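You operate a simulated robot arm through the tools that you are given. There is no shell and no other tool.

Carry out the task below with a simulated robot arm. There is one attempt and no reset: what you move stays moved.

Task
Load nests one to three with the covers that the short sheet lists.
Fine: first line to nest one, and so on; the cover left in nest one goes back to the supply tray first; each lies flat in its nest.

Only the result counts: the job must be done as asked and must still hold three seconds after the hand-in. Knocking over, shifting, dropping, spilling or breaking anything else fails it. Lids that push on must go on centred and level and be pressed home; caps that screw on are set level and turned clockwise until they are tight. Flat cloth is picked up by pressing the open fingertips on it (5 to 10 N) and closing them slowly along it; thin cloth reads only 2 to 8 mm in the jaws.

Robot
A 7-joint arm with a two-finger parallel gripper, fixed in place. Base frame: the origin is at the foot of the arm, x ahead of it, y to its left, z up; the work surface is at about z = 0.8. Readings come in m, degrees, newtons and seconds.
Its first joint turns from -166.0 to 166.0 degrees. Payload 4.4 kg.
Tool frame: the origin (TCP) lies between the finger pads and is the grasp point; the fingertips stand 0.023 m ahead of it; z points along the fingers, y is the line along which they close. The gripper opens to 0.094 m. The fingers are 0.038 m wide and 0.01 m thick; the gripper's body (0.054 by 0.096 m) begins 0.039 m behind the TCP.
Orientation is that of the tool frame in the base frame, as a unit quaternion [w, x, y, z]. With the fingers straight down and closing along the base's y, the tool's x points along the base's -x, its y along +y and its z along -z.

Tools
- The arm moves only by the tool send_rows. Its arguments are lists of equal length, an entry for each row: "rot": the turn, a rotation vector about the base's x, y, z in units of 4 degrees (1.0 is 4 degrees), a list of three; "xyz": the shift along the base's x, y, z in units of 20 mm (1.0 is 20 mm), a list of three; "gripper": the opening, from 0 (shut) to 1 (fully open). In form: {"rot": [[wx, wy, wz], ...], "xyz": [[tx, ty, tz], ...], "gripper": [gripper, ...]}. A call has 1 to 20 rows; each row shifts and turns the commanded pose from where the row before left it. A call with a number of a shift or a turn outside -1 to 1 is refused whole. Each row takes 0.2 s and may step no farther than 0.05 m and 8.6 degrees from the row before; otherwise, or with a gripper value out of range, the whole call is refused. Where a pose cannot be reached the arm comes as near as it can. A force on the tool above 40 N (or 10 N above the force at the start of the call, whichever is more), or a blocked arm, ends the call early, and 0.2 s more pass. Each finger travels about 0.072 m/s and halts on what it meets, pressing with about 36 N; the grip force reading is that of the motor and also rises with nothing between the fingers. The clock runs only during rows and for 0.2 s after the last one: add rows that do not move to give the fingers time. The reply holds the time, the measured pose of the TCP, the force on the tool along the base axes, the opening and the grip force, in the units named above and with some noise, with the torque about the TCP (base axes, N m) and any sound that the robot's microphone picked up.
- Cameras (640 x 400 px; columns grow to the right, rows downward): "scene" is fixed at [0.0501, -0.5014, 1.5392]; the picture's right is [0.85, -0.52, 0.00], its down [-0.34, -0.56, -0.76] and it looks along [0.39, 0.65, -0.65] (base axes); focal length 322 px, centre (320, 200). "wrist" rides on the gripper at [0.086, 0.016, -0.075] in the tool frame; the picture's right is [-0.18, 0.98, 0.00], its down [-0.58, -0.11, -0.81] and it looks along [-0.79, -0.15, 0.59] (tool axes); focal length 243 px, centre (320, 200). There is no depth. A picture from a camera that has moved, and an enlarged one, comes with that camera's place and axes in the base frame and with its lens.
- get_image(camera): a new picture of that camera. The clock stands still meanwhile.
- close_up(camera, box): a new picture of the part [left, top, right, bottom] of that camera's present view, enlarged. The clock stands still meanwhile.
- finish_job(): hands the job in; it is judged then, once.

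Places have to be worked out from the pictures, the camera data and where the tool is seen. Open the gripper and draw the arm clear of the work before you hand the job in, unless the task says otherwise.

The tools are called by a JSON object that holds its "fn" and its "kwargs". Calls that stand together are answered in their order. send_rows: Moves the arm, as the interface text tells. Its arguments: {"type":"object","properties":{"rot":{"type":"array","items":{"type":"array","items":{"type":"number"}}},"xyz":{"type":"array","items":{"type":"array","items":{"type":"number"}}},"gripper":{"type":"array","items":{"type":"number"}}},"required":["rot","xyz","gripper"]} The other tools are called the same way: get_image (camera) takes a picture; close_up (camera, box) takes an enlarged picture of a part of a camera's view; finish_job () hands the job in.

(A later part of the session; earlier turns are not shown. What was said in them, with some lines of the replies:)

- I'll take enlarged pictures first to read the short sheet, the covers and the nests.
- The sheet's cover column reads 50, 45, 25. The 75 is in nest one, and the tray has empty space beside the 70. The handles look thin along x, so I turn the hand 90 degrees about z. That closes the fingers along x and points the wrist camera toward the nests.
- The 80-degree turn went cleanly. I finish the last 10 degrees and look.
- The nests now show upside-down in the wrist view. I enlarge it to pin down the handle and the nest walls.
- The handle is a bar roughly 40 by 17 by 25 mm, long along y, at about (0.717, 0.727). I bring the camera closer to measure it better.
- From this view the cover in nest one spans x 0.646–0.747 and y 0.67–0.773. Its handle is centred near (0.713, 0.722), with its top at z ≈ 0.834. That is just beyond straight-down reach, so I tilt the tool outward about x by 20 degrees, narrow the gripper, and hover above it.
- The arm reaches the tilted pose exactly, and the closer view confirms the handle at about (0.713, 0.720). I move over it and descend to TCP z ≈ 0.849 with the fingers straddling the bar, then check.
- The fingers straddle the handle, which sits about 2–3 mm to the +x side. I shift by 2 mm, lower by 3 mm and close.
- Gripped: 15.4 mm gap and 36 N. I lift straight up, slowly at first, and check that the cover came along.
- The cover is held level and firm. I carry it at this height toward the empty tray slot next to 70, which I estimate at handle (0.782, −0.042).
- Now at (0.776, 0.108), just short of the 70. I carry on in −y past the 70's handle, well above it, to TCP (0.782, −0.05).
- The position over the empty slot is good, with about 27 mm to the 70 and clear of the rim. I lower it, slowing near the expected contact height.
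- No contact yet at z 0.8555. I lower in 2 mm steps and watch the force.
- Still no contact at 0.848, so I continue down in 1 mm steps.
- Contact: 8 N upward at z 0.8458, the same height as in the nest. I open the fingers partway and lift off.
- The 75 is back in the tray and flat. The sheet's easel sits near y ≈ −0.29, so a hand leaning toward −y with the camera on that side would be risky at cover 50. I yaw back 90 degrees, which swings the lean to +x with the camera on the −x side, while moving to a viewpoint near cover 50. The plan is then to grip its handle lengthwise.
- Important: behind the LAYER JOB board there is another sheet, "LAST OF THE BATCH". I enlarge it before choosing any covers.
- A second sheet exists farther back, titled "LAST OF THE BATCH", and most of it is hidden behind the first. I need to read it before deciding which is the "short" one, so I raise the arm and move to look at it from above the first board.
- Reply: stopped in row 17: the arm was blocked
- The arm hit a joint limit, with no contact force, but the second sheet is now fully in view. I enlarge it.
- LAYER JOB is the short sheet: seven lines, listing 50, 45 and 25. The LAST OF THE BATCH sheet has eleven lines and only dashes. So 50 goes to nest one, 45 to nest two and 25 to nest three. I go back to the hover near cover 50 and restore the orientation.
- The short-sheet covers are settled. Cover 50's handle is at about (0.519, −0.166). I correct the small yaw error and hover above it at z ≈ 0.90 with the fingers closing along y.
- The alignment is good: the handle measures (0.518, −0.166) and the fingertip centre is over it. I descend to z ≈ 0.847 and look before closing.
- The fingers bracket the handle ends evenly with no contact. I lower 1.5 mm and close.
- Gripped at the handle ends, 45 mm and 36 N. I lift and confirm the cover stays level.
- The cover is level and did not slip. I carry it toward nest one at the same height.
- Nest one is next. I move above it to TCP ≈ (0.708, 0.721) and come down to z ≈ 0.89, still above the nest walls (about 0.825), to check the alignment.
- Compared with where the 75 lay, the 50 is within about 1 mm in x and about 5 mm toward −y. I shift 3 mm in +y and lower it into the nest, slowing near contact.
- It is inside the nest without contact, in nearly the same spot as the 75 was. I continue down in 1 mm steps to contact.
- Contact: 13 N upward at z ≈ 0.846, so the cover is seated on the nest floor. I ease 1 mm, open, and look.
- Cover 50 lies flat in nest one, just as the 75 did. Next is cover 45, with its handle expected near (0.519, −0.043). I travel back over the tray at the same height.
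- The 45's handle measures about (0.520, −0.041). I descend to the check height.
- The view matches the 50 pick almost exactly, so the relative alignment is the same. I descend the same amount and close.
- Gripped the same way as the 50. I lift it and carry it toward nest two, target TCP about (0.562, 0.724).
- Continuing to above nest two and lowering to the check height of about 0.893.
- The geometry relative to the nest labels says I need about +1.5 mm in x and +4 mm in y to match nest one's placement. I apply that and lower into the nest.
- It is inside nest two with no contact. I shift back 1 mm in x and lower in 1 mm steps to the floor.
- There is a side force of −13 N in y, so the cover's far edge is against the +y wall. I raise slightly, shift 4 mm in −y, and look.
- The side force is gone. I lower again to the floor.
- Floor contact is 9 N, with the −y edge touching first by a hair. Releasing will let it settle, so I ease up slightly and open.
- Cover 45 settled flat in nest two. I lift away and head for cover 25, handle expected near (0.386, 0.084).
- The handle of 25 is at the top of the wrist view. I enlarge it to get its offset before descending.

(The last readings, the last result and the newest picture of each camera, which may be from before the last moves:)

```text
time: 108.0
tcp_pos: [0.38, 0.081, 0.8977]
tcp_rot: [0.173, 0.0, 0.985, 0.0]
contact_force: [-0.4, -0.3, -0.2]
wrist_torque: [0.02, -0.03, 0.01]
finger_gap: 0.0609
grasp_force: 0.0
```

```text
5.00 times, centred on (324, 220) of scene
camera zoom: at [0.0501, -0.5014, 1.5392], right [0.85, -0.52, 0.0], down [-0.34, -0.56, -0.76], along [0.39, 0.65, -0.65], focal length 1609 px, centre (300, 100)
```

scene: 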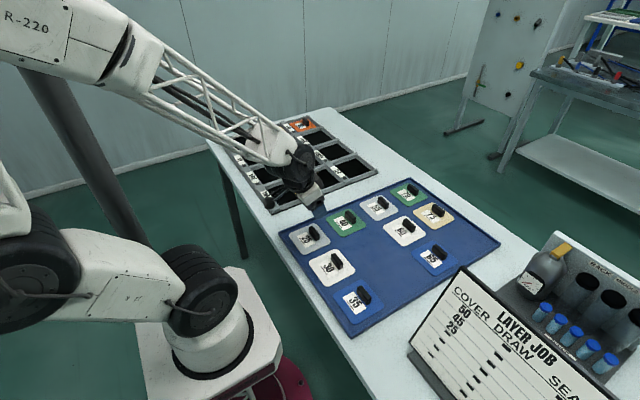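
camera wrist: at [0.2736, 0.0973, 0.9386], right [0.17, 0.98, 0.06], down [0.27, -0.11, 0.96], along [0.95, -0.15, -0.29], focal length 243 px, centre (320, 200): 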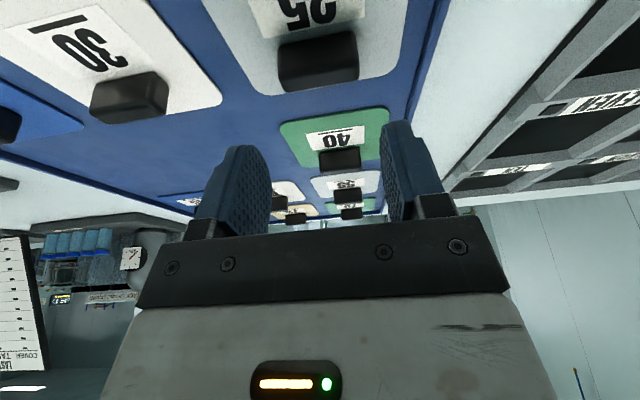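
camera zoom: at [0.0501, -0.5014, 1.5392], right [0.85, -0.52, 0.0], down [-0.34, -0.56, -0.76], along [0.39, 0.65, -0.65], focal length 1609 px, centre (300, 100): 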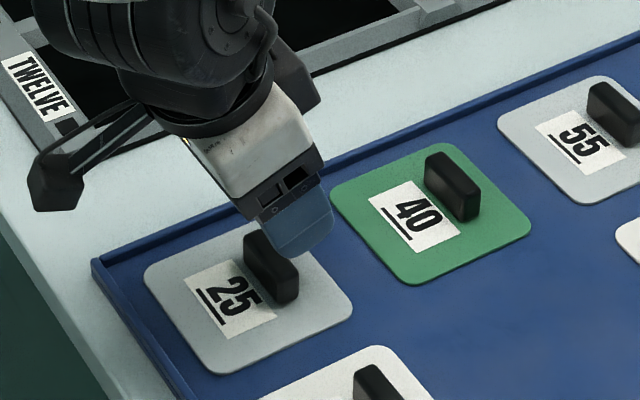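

The handle sits 1–2 mm nearer in x than in the previous picks. I correct by −1.5 mm in x and +1 mm in y, descend to 0.846 and close.

{"fn": "send_rows", "kwargs": {"rot": [[0, 0, 0], [0, 0, 0], [0, 0, 0], [0, 0, 0], [0, 0, 0], [0, 0, 0], [0, 0, 0], [0, 0, 0], [0, 0, 0], [0, 0, 0], [0, 0, 0]], "xyz": [[-0.07, 0.05, -0.7], [0, 0, -0.8], [0, 0, -0.6], [0, 0, -0.3], [0, 0, -0.15], [0, 0, -0.03], [0, 0, 0], [0, 0, 0], [0, 0, 0], [0, 0, 0], [0, 0, 0]], "gripper": [0.65, 0.65, 0.65, 0.65, 0.65, 0.65, 0.6, 0.5, 0.4, 0, 0]}}

{"fn": "get_image", "kwargs": {"camera": "wrist"}}

```text
time: 110.4
tcp_pos: [0.3789, 0.0828, 0.8467]
tcp_rot: [0.173, 0.0, 0.985, 0.0]
contact_force: [0.7, -0.2, 1.5]
wrist_torque: [0.02, -0.01, -0.02]
finger_gap: 0.0453
grasp_force: 35.7
```

```text
taken
camera wrist: at [0.2721, 0.0981, 0.8871], right [0.17, 0.98, 0.06], down [0.27, -0.11, 0.96], along [0.95, -0.15, -0.29], focal length 243 px, centre (320, 200)
```

wrist: 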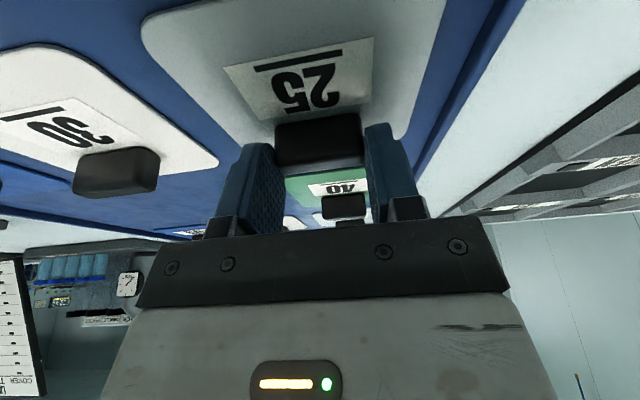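

Gripped at 45 mm. I lift it and carry it to nest three, TCP target about (0.418, 0.722).

{"fn": "send_rows", "kwargs": {"rot": [[0, 0, 0], [0, 0, 0], [0, 0, 0], [0, 0, 0], [0, 0, 0], [0, 0, 0], [0, 0, 0], [0, 0, 0], [0, 0, 0], [0, 0, 0], [0, 0, 0], [0, 0, 0], [0, 0, 0], [0, 0, 0], [0, 0, 0], [0, 0, 0], [0, 0, 0], [0, 0, 0], [0, 0, 0], [0, 0, 0]], "xyz": [[0, 0, 0.2], [0, 0, 0.4], [0, 0, 0.6], [0, 0, 0.8], [0, 0, 1], [0, 0, 1], [0, 0, 1], [0, 0.4, 0.3], [0, 0.8, 0], [0, 0.95, 0], [0.1, 0.95, 0], [0.1, 0.95, 0], [0.1, 0.95, 0], [0.1, 0.95, 0], [0.1, 0.95, 0], [0.1, 0.95, 0], [0.1, 0.95, 0], [0.1, 0.95, 0], [0.1, 0.95, 0], [0.1, 0.95, 0]], "gripper": [0, 0, 0, 0, 0, 0, 0, 0, 0, 0, 0, 0, 0, 0, 0, 0, 0, 0, 0, 0]}}

{"fn": "send_rows", "kwargs": {"rot": [[0, 0, 0], [0, 0, 0], [0, 0, 0], [0, 0, 0], [0, 0, 0], [0, 0, 0], [0, 0, 0], [0, 0, 0], [0, 0, 0], [0, 0, 0], [0, 0, 0], [0, 0, 0], [0, 0, 0], [0, 0, 0], [0, 0, 0], [0, 0, 0], [0, 0, 0]], "xyz": [[0.1, 1, 0], [0.1, 1, 0], [0.1, 1, 0], [0.1, 1, 0], [0.1, 1, 0], [0.1, 1, 0], [0.1, 1, 0], [0.1, 1, 0], [0, 1, 0], [0, 1, 0], [0, 1, 0], [0, 1, 0], [0, 1, 0], [0, 1, 0], [0, 1, 0], [0, 0, 0], [0, 0, 0]], "gripper": [0, 0, 0, 0, 0, 0, 0, 0, 0, 0, 0, 0, 0, 0, 0, 0, 0]}}

{"fn": "get_image", "kwargs": {"camera": "wrist"}}

{"fn": "get_image", "kwargs": {"camera": "scene"}}

```text
time: 114.6
tcp_pos: [0.3981, 0.3169, 0.9545]
tcp_rot: [0.173, 0.0, 0.985, 0.001]
contact_force: [0.1, 0.0, -1.8]
wrist_torque: [-0.01, -0.02, 0.01]
finger_gap: 0.045
grasp_force: 36.1
```

```text
time: 118.2
tcp_pos: [0.4148, 0.615, 0.9529]
tcp_rot: [0.173, 0.0, 0.985, 0.001]
contact_force: [0.1, -0.4, -1.1]
wrist_torque: [0.01, 0.01, 0.02]
finger_gap: 0.0453
grasp_force: 35.8
```

```text
taken
camera wrist: at [0.3081, 0.6315, 0.993], right [0.17, 0.98, 0.06], down [0.27, -0.11, 0.96], along [0.95, -0.15, -0.29], focal length 243 px, centre (320, 200)
```

wrist: 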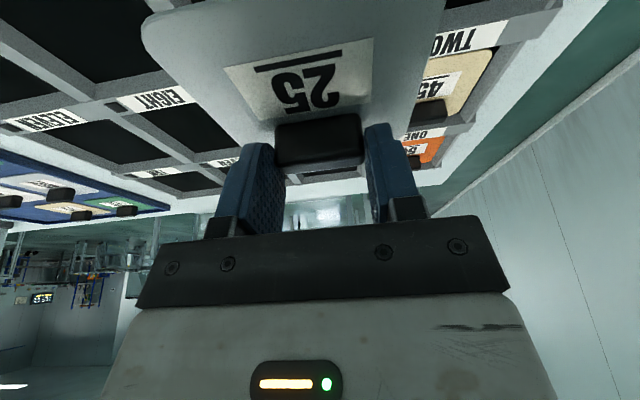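

```text
taken
```

scene: 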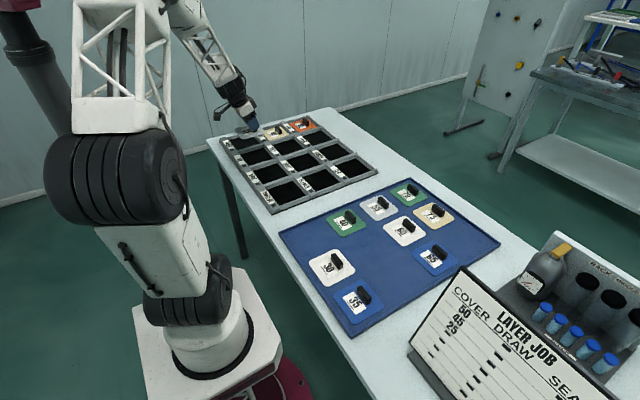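

Both earlier covers look right. I move the last 107 mm in y to above nest three and come down to the check height.

{"fn": "send_rows", "kwargs": {"rot": [[0, 0, 0], [0, 0, 0], [0, 0, 0], [0, 0, 0], [0, 0, 0], [0, 0, 0], [0, 0, 0], [0, 0, 0], [0, 0, 0], [0, 0, 0], [0, 0, 0], [0, 0, 0]], "xyz": [[0.05, 0.95, 0], [0.05, 0.95, 0], [0.05, 0.95, 0], [0, 0.95, 0], [0, 0.9, 0], [0, 0.6, 0], [0, 0.05, -0.3], [0, 0, -0.9], [0, 0, -0.9], [0, 0, -0.9], [0, 0, 0], [0, 0, 0]], "gripper": [0, 0, 0, 0, 0, 0, 0, 0, 0, 0, 0, 0]}}

{"fn": "close_up", "kwargs": {"camera": "scene", "box": [205, 120, 285, 170]}}

{"fn": "close_up", "kwargs": {"camera": "scene", "box": [240, 115, 304, 155]}}

```text
time: 120.8
tcp_pos: [0.4167, 0.7236, 0.8906]
tcp_rot: [0.171, 0.0, 0.985, 0.0]
contact_force: [-0.5, 0.4, -0.7]
wrist_torque: [-0.01, -0.02, -0.01]
finger_gap: 0.0451
grasp_force: 35.5
```

```text
8.00 times, centred on (245, 145) of scene
camera zoom: at [0.0501, -0.5014, 1.5392], right [0.85, -0.52, 0.0], down [-0.34, -0.56, -0.76], along [0.39, 0.65, -0.65], focal length 2574 px, centre (920, 640)
```

zoom: 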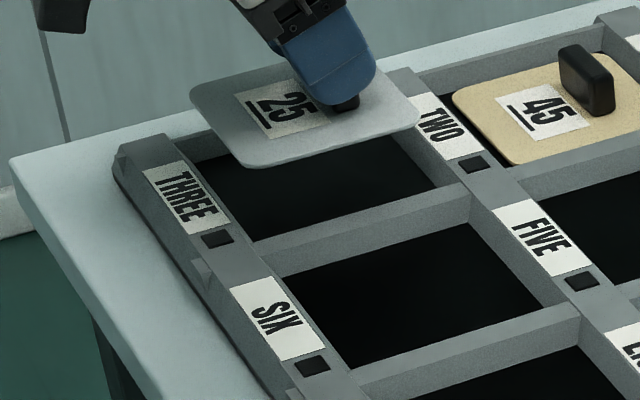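

```text
10.00 times, centred on (272, 135) of scene
camera zoom: at [0.0501, -0.5014, 1.5392], right [0.85, -0.52, 0.0], down [-0.34, -0.56, -0.76], along [0.39, 0.65, -0.65], focal length 3218 px, centre (800, 850)
```

zoom: 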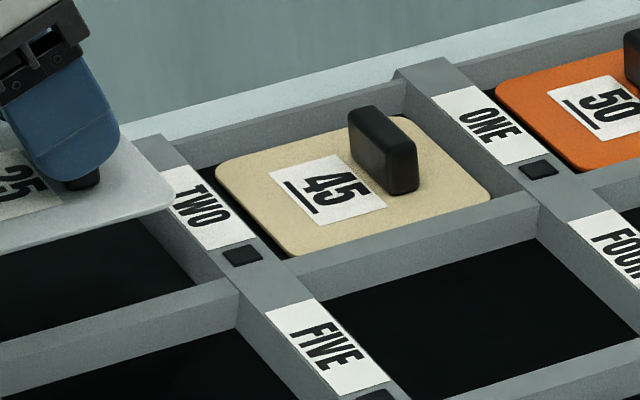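

Estimates from the two corners give a correction of about +2 mm in x and −2 mm in y. I apply it, lower to just above the walls, and re-check.

{"fn": "send_rows", "kwargs": {"rot": [[0, 0, 0], [0, 0, 0], [0, 0, 0], [0, 0, 0]], "xyz": [[0.08, -0.08, 0], [0, 0, -0.5], [0, 0, -0.4], [0, 0, 0]], "gripper": [0, 0, 0, 0]}}

{"fn": "close_up", "kwargs": {"camera": "scene", "box": [215, 125, 279, 165]}}

{"fn": "get_image", "kwargs": {"camera": "wrist"}}

```text
time: 121.8
tcp_pos: [0.4192, 0.7225, 0.8729]
tcp_rot: [0.173, 0.0, 0.985, 0.0]
contact_force: [-0.9, 0.3, -1.2]
wrist_torque: [-0.01, 0.02, -0.02]
finger_gap: 0.0453
grasp_force: 36.2
```

```text
10.00 times, centred on (247, 145) of scene
camera zoom: at [0.0501, -0.5014, 1.5392], right [0.85, -0.52, 0.0], down [-0.34, -0.56, -0.76], along [0.39, 0.65, -0.65], focal length 3218 px, centre (1050, 750)
```

zoom: 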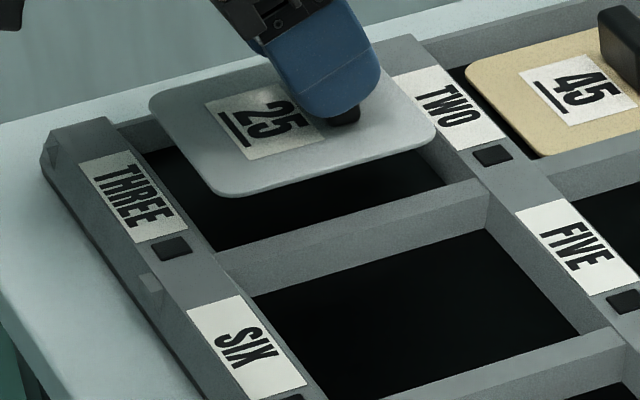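

```text
taken
camera wrist: at [0.3126, 0.7366, 0.9142], right [0.17, 0.98, 0.06], down [0.27, -0.11, 0.96], along [0.95, -0.15, -0.29], focal length 243 px, centre (320, 200)
```

wrist: 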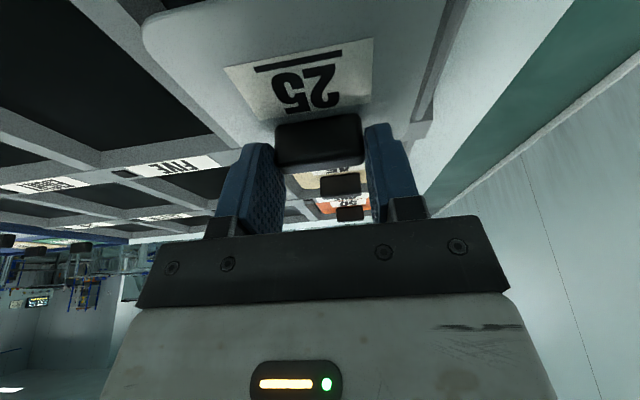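

By the TCP readings, nest three should be at about (0.4195, 0.7205), and I am within 2 mm. I shift −1.5 mm in y and lower gently into the nest, watching the side forces.

{"fn": "send_rows", "kwargs": {"rot": [[0, 0, 0], [0, 0, 0], [0, 0, 0], [0, 0, 0], [0, 0, 0], [0, 0, 0]], "xyz": [[0, -0.08, 0], [0, 0, -0.25], [0, 0, -0.25], [0, 0, -0.25], [0, 0, -0.25], [0, 0, 0]], "gripper": [0, 0, 0, 0, 0, 0]}}

{"fn": "close_up", "kwargs": {"camera": "scene", "box": [215, 125, 279, 165]}}

```text
time: 123.2
tcp_pos: [0.4197, 0.7197, 0.8543]
tcp_rot: [0.173, 0.0, 0.985, 0.0]
contact_force: [0.7, -1.1, -1.2]
wrist_torque: [0.02, 0.01, -0.01]
finger_gap: 0.0453
grasp_force: 36.4
```

```text
10.00 times, centred on (247, 145) of scene
camera zoom: at [0.0501, -0.5014, 1.5392], right [0.85, -0.52, 0.0], down [-0.34, -0.56, -0.76], along [0.39, 0.65, -0.65], focal length 3218 px, centre (1050, 750)
```

zoom: 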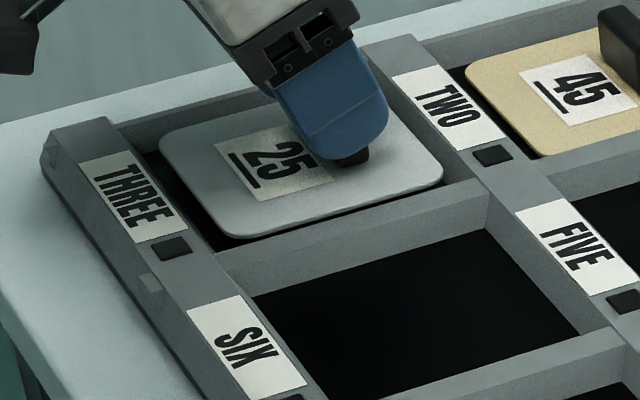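

It is inside nest three with no contact. I lower in 1 mm steps.

{"fn": "send_rows", "kwargs": {"rot": [[0, 0, 0], [0, 0, 0], [0, 0, 0], [0, 0, 0], [0, 0, 0], [0, 0, 0], [0, 0, 0], [0, 0, 0], [0, 0, 0]], "xyz": [[0, 0.05, -0.05], [0, 0, -0.05], [0, 0, -0.05], [0, 0, -0.05], [0, 0, -0.05], [0, 0, -0.05], [0, 0, -0.05], [0, 0, 0], [0, 0, 0]], "gripper": [0, 0, 0, 0, 0, 0, 0, 0, 0]}}

```text
time: 125.2
tcp_pos: [0.4181, 0.7207, 0.8469]
tcp_rot: [0.173, 0.001, 0.985, 0.0]
contact_force: [0.3, 0.6, -1.7]
wrist_torque: [0.0, -0.03, 0.0]
finger_gap: 0.0454
grasp_force: 36.4
```

No contact yet at 0.847. I go down two more 1 mm steps.

{"fn": "send_rows", "kwargs": {"rot": [[0, 0, 0], [0, 0, 0], [0, 0, 0], [0, 0, 0]], "xyz": [[0, 0, -0.05], [0, 0, -0.04], [0, 0, 0], [0, 0, 0]], "gripper": [0, 0, 0, 0]}}

```text
time: 126.2
tcp_pos: [0.4203, 0.7207, 0.8456]
tcp_rot: [0.173, 0.0, 0.985, 0.001]
contact_force: [-2.1, -1.1, 17.4]
wrist_torque: [-0.16, 0.17, 0.04]
finger_gap: 0.0453
grasp_force: 36.3
```

Seated with 17 N upward and no meaningful side force. I ease up 1 mm, open, and lift away.

{"fn": "send_rows", "kwargs": {"rot": [[0, 0, 0], [0, 0, 0], [0, 0, 0], [0, 0, 0], [0, 0, 0]], "xyz": [[0, 0, 0.06], [0, 0, 0], [0, 0, 0], [0, 0, 0], [0, 0, 0]], "gripper": [0, 0.5, 0.6, 0.65, 0.65]}}

{"fn": "send_rows", "kwargs": {"rot": [[0, 0, 0], [0, 0, 0], [0, 0, 0], [0, 0, 0], [0, 0, 0], [0, 0, 0], [0, 0, 0], [0, 0, 0], [0, 0, 0], [0, 0, 0], [0, 0, 0], [0, 0, 0], [0, 0, 0], [0, 0, 0], [0, 0, 0]], "xyz": [[0, 0, 0.3], [0, 0, 0.6], [0, 0, 0.8], [0, 0, 1], [0, 0, 1], [0, 0, 1], [0, -0.5, 1], [0, -1, 1], [0, -1, 1], [0, -1, 1], [0, -1, 0], [0, -1, 0], [0, -1, 0], [0, -1, 0], [0, 0, 0]], "gripper": [0.65, 0.65, 0.65, 0.65, 0.65, 0.65, 0.65, 0.65, 0.65, 0.65, 0.65, 0.65, 0.65, 0.65, 0.65]}}

{"fn": "get_image", "kwargs": {"camera": "scene"}}

{"fn": "close_up", "kwargs": {"camera": "scene", "box": [200, 100, 344, 190]}}

{"fn": "close_up", "kwargs": {"camera": "scene", "box": [270, 170, 510, 320]}}

{"fn": "get_image", "kwargs": {"camera": "wrist"}}

```text
time: 127.4
tcp_pos: [0.4191, 0.7211, 0.846]
tcp_rot: [0.172, 0.0, 0.985, -0.001]
contact_force: [-1.2, -0.3, -0.6]
wrist_torque: [0.0, 0.01, 0.01]
finger_gap: 0.0612
grasp_force: 0.2
```

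```text
time: 130.6
tcp_pos: [0.4188, 0.5701, 1.0211]
tcp_rot: [0.172, 0.0, 0.985, 0.0]
contact_force: [-0.9, -0.6, 0.6]
wrist_torque: [0.0, -0.02, -0.01]
finger_gap: 0.0608
grasp_force: 0.1
```

```text
taken
```

scene: 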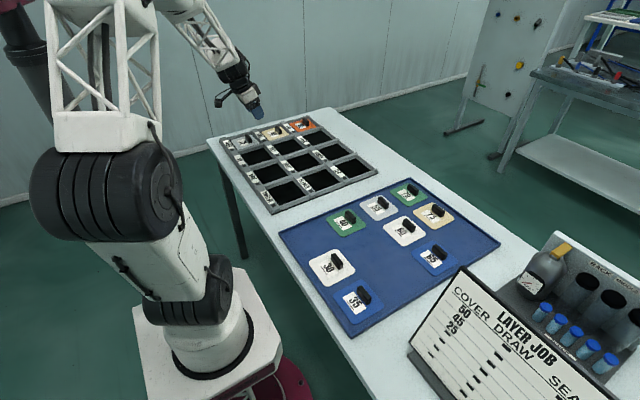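

```text
4.44 times, centred on (272, 145) of scene
camera zoom: at [0.0501, -0.5014, 1.5392], right [0.85, -0.52, 0.0], down [-0.34, -0.56, -0.76], along [0.39, 0.65, -0.65], focal length 1430 px, centre (533, 444)
```

zoom: 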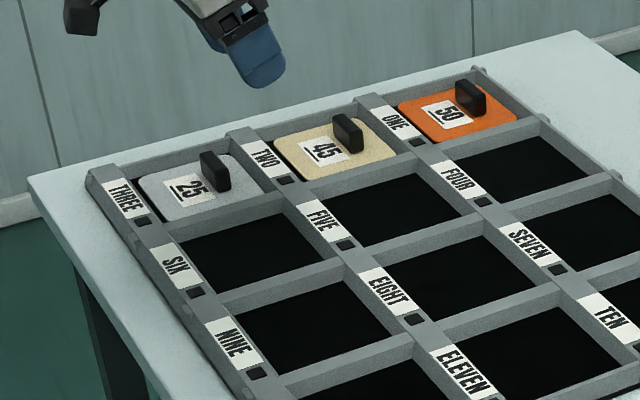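

```text
2.67 times, centred on (390, 245) of scene
camera zoom: at [0.0501, -0.5014, 1.5392], right [0.85, -0.52, 0.0], down [-0.34, -0.56, -0.76], along [0.39, 0.65, -0.65], focal length 858 px, centre (133, 80)
```

zoom: 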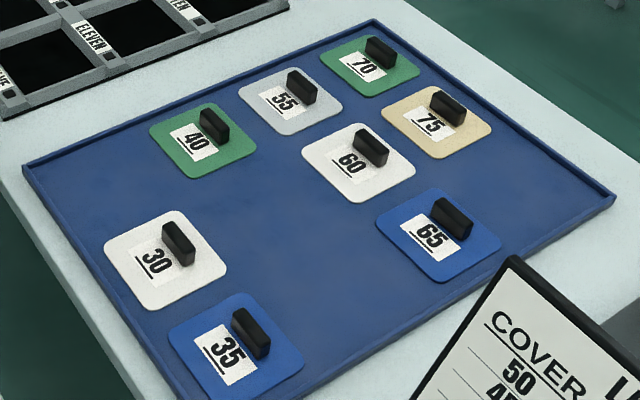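

```text
taken
camera wrist: at [0.3122, 0.5853, 1.061], right [0.17, 0.98, 0.06], down [0.27, -0.11, 0.96], along [0.95, -0.15, -0.29], focal length 243 px, centre (320, 200)
```

wrist: 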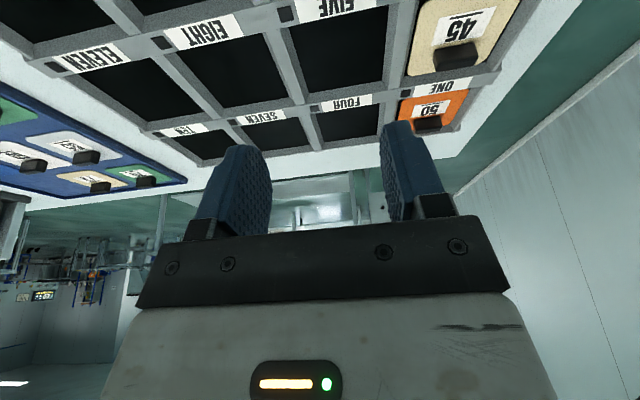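

All three covers appear seated. I take one last close look at nests three and two for flatness.

{"fn": "close_up", "kwargs": {"camera": "scene", "box": [215, 120, 279, 160]}}

{"fn": "close_up", "kwargs": {"camera": "scene", "box": [255, 110, 319, 150]}}

```text
10.00 times, centred on (247, 140) of scene
camera zoom: at [0.0501, -0.5014, 1.5392], right [0.85, -0.52, 0.0], down [-0.34, -0.56, -0.76], along [0.39, 0.65, -0.65], focal length 3218 px, centre (1050, 800)
```

zoom: 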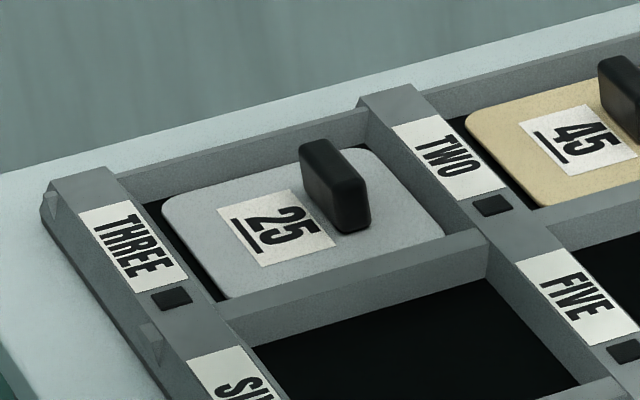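

```text
10.00 times, centred on (287, 130) of scene
camera zoom: at [0.0501, -0.5014, 1.5392], right [0.85, -0.52, 0.0], down [-0.34, -0.56, -0.76], along [0.39, 0.65, -0.65], focal length 3218 px, centre (650, 900)
```

zoom: 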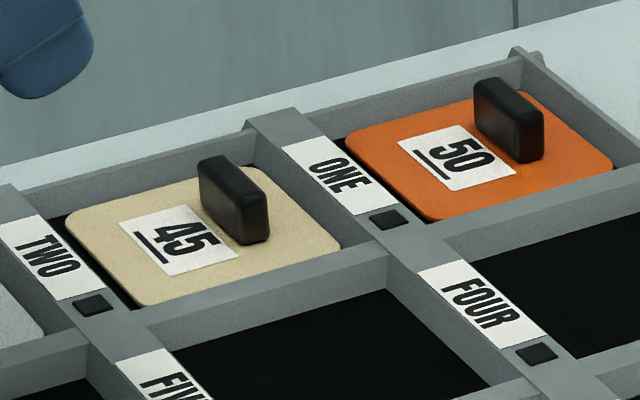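

All three covers lie flat within their nest walls, and the 75 is back in the tray. I open the gripper fully and raise the arm clear.

{"fn": "send_rows", "kwargs": {"rot": [[0, 0, 0], [0, 0, 0], [0, 0, 0], [0, 0, 0], [0, 0, 0], [0, 0, 0], [0, 0, 0]], "xyz": [[0, -0.5, 0.5], [0, -1, 1], [0, -1, 1], [0, -1, 1], [0, -0.5, 0.5], [0, 0, 0], [0, 0, 0]], "gripper": [1, 1, 1, 1, 1, 1, 1]}}

{"fn": "get_image", "kwargs": {"camera": "scene"}}

```text
time: 132.2
tcp_pos: [0.4193, 0.4899, 1.101]
tcp_rot: [0.174, 0.001, 0.985, 0.001]
contact_force: [1.1, -0.4, 0.7]
wrist_torque: [-0.02, -0.03, -0.05]
finger_gap: 0.0941
grasp_force: 0.1
```

```text
taken
```

scene: 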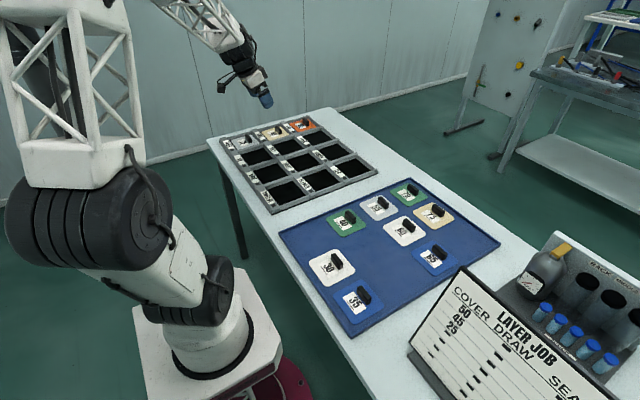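

The arm is clear with the gripper open. 50, 45 and 25 lie in nests one to three, and the 75 is in the supply tray. I hand the job in.

{"fn": "finish_job", "kwargs": {}}

```text
The job is handed in.
```

The job is handed in: covers 50, 45 and 25 are in nests one, two and three, and each looked flat in the last pictures. The 75 that was left in nest one went back to the supply tray first, in the empty spot beside the 70.

- **Which sheet:** there were two sheets. I took LAYER JOB as the short one: it has seven lines and lists 50, 45 and 25. The other, LAST OF THE BATCH, has eleven lines with only dashes, so it named no covers.
- **Nest two:** while I lowered the 45, its edge pressed against the nest's back wall with about 13 N. I raised it, moved it 4 mm away and set it down again without side force.
- **Nothing else moved:** the final pictures show the other covers, the easel and the rack where they were. The arm is clear with the gripper open.
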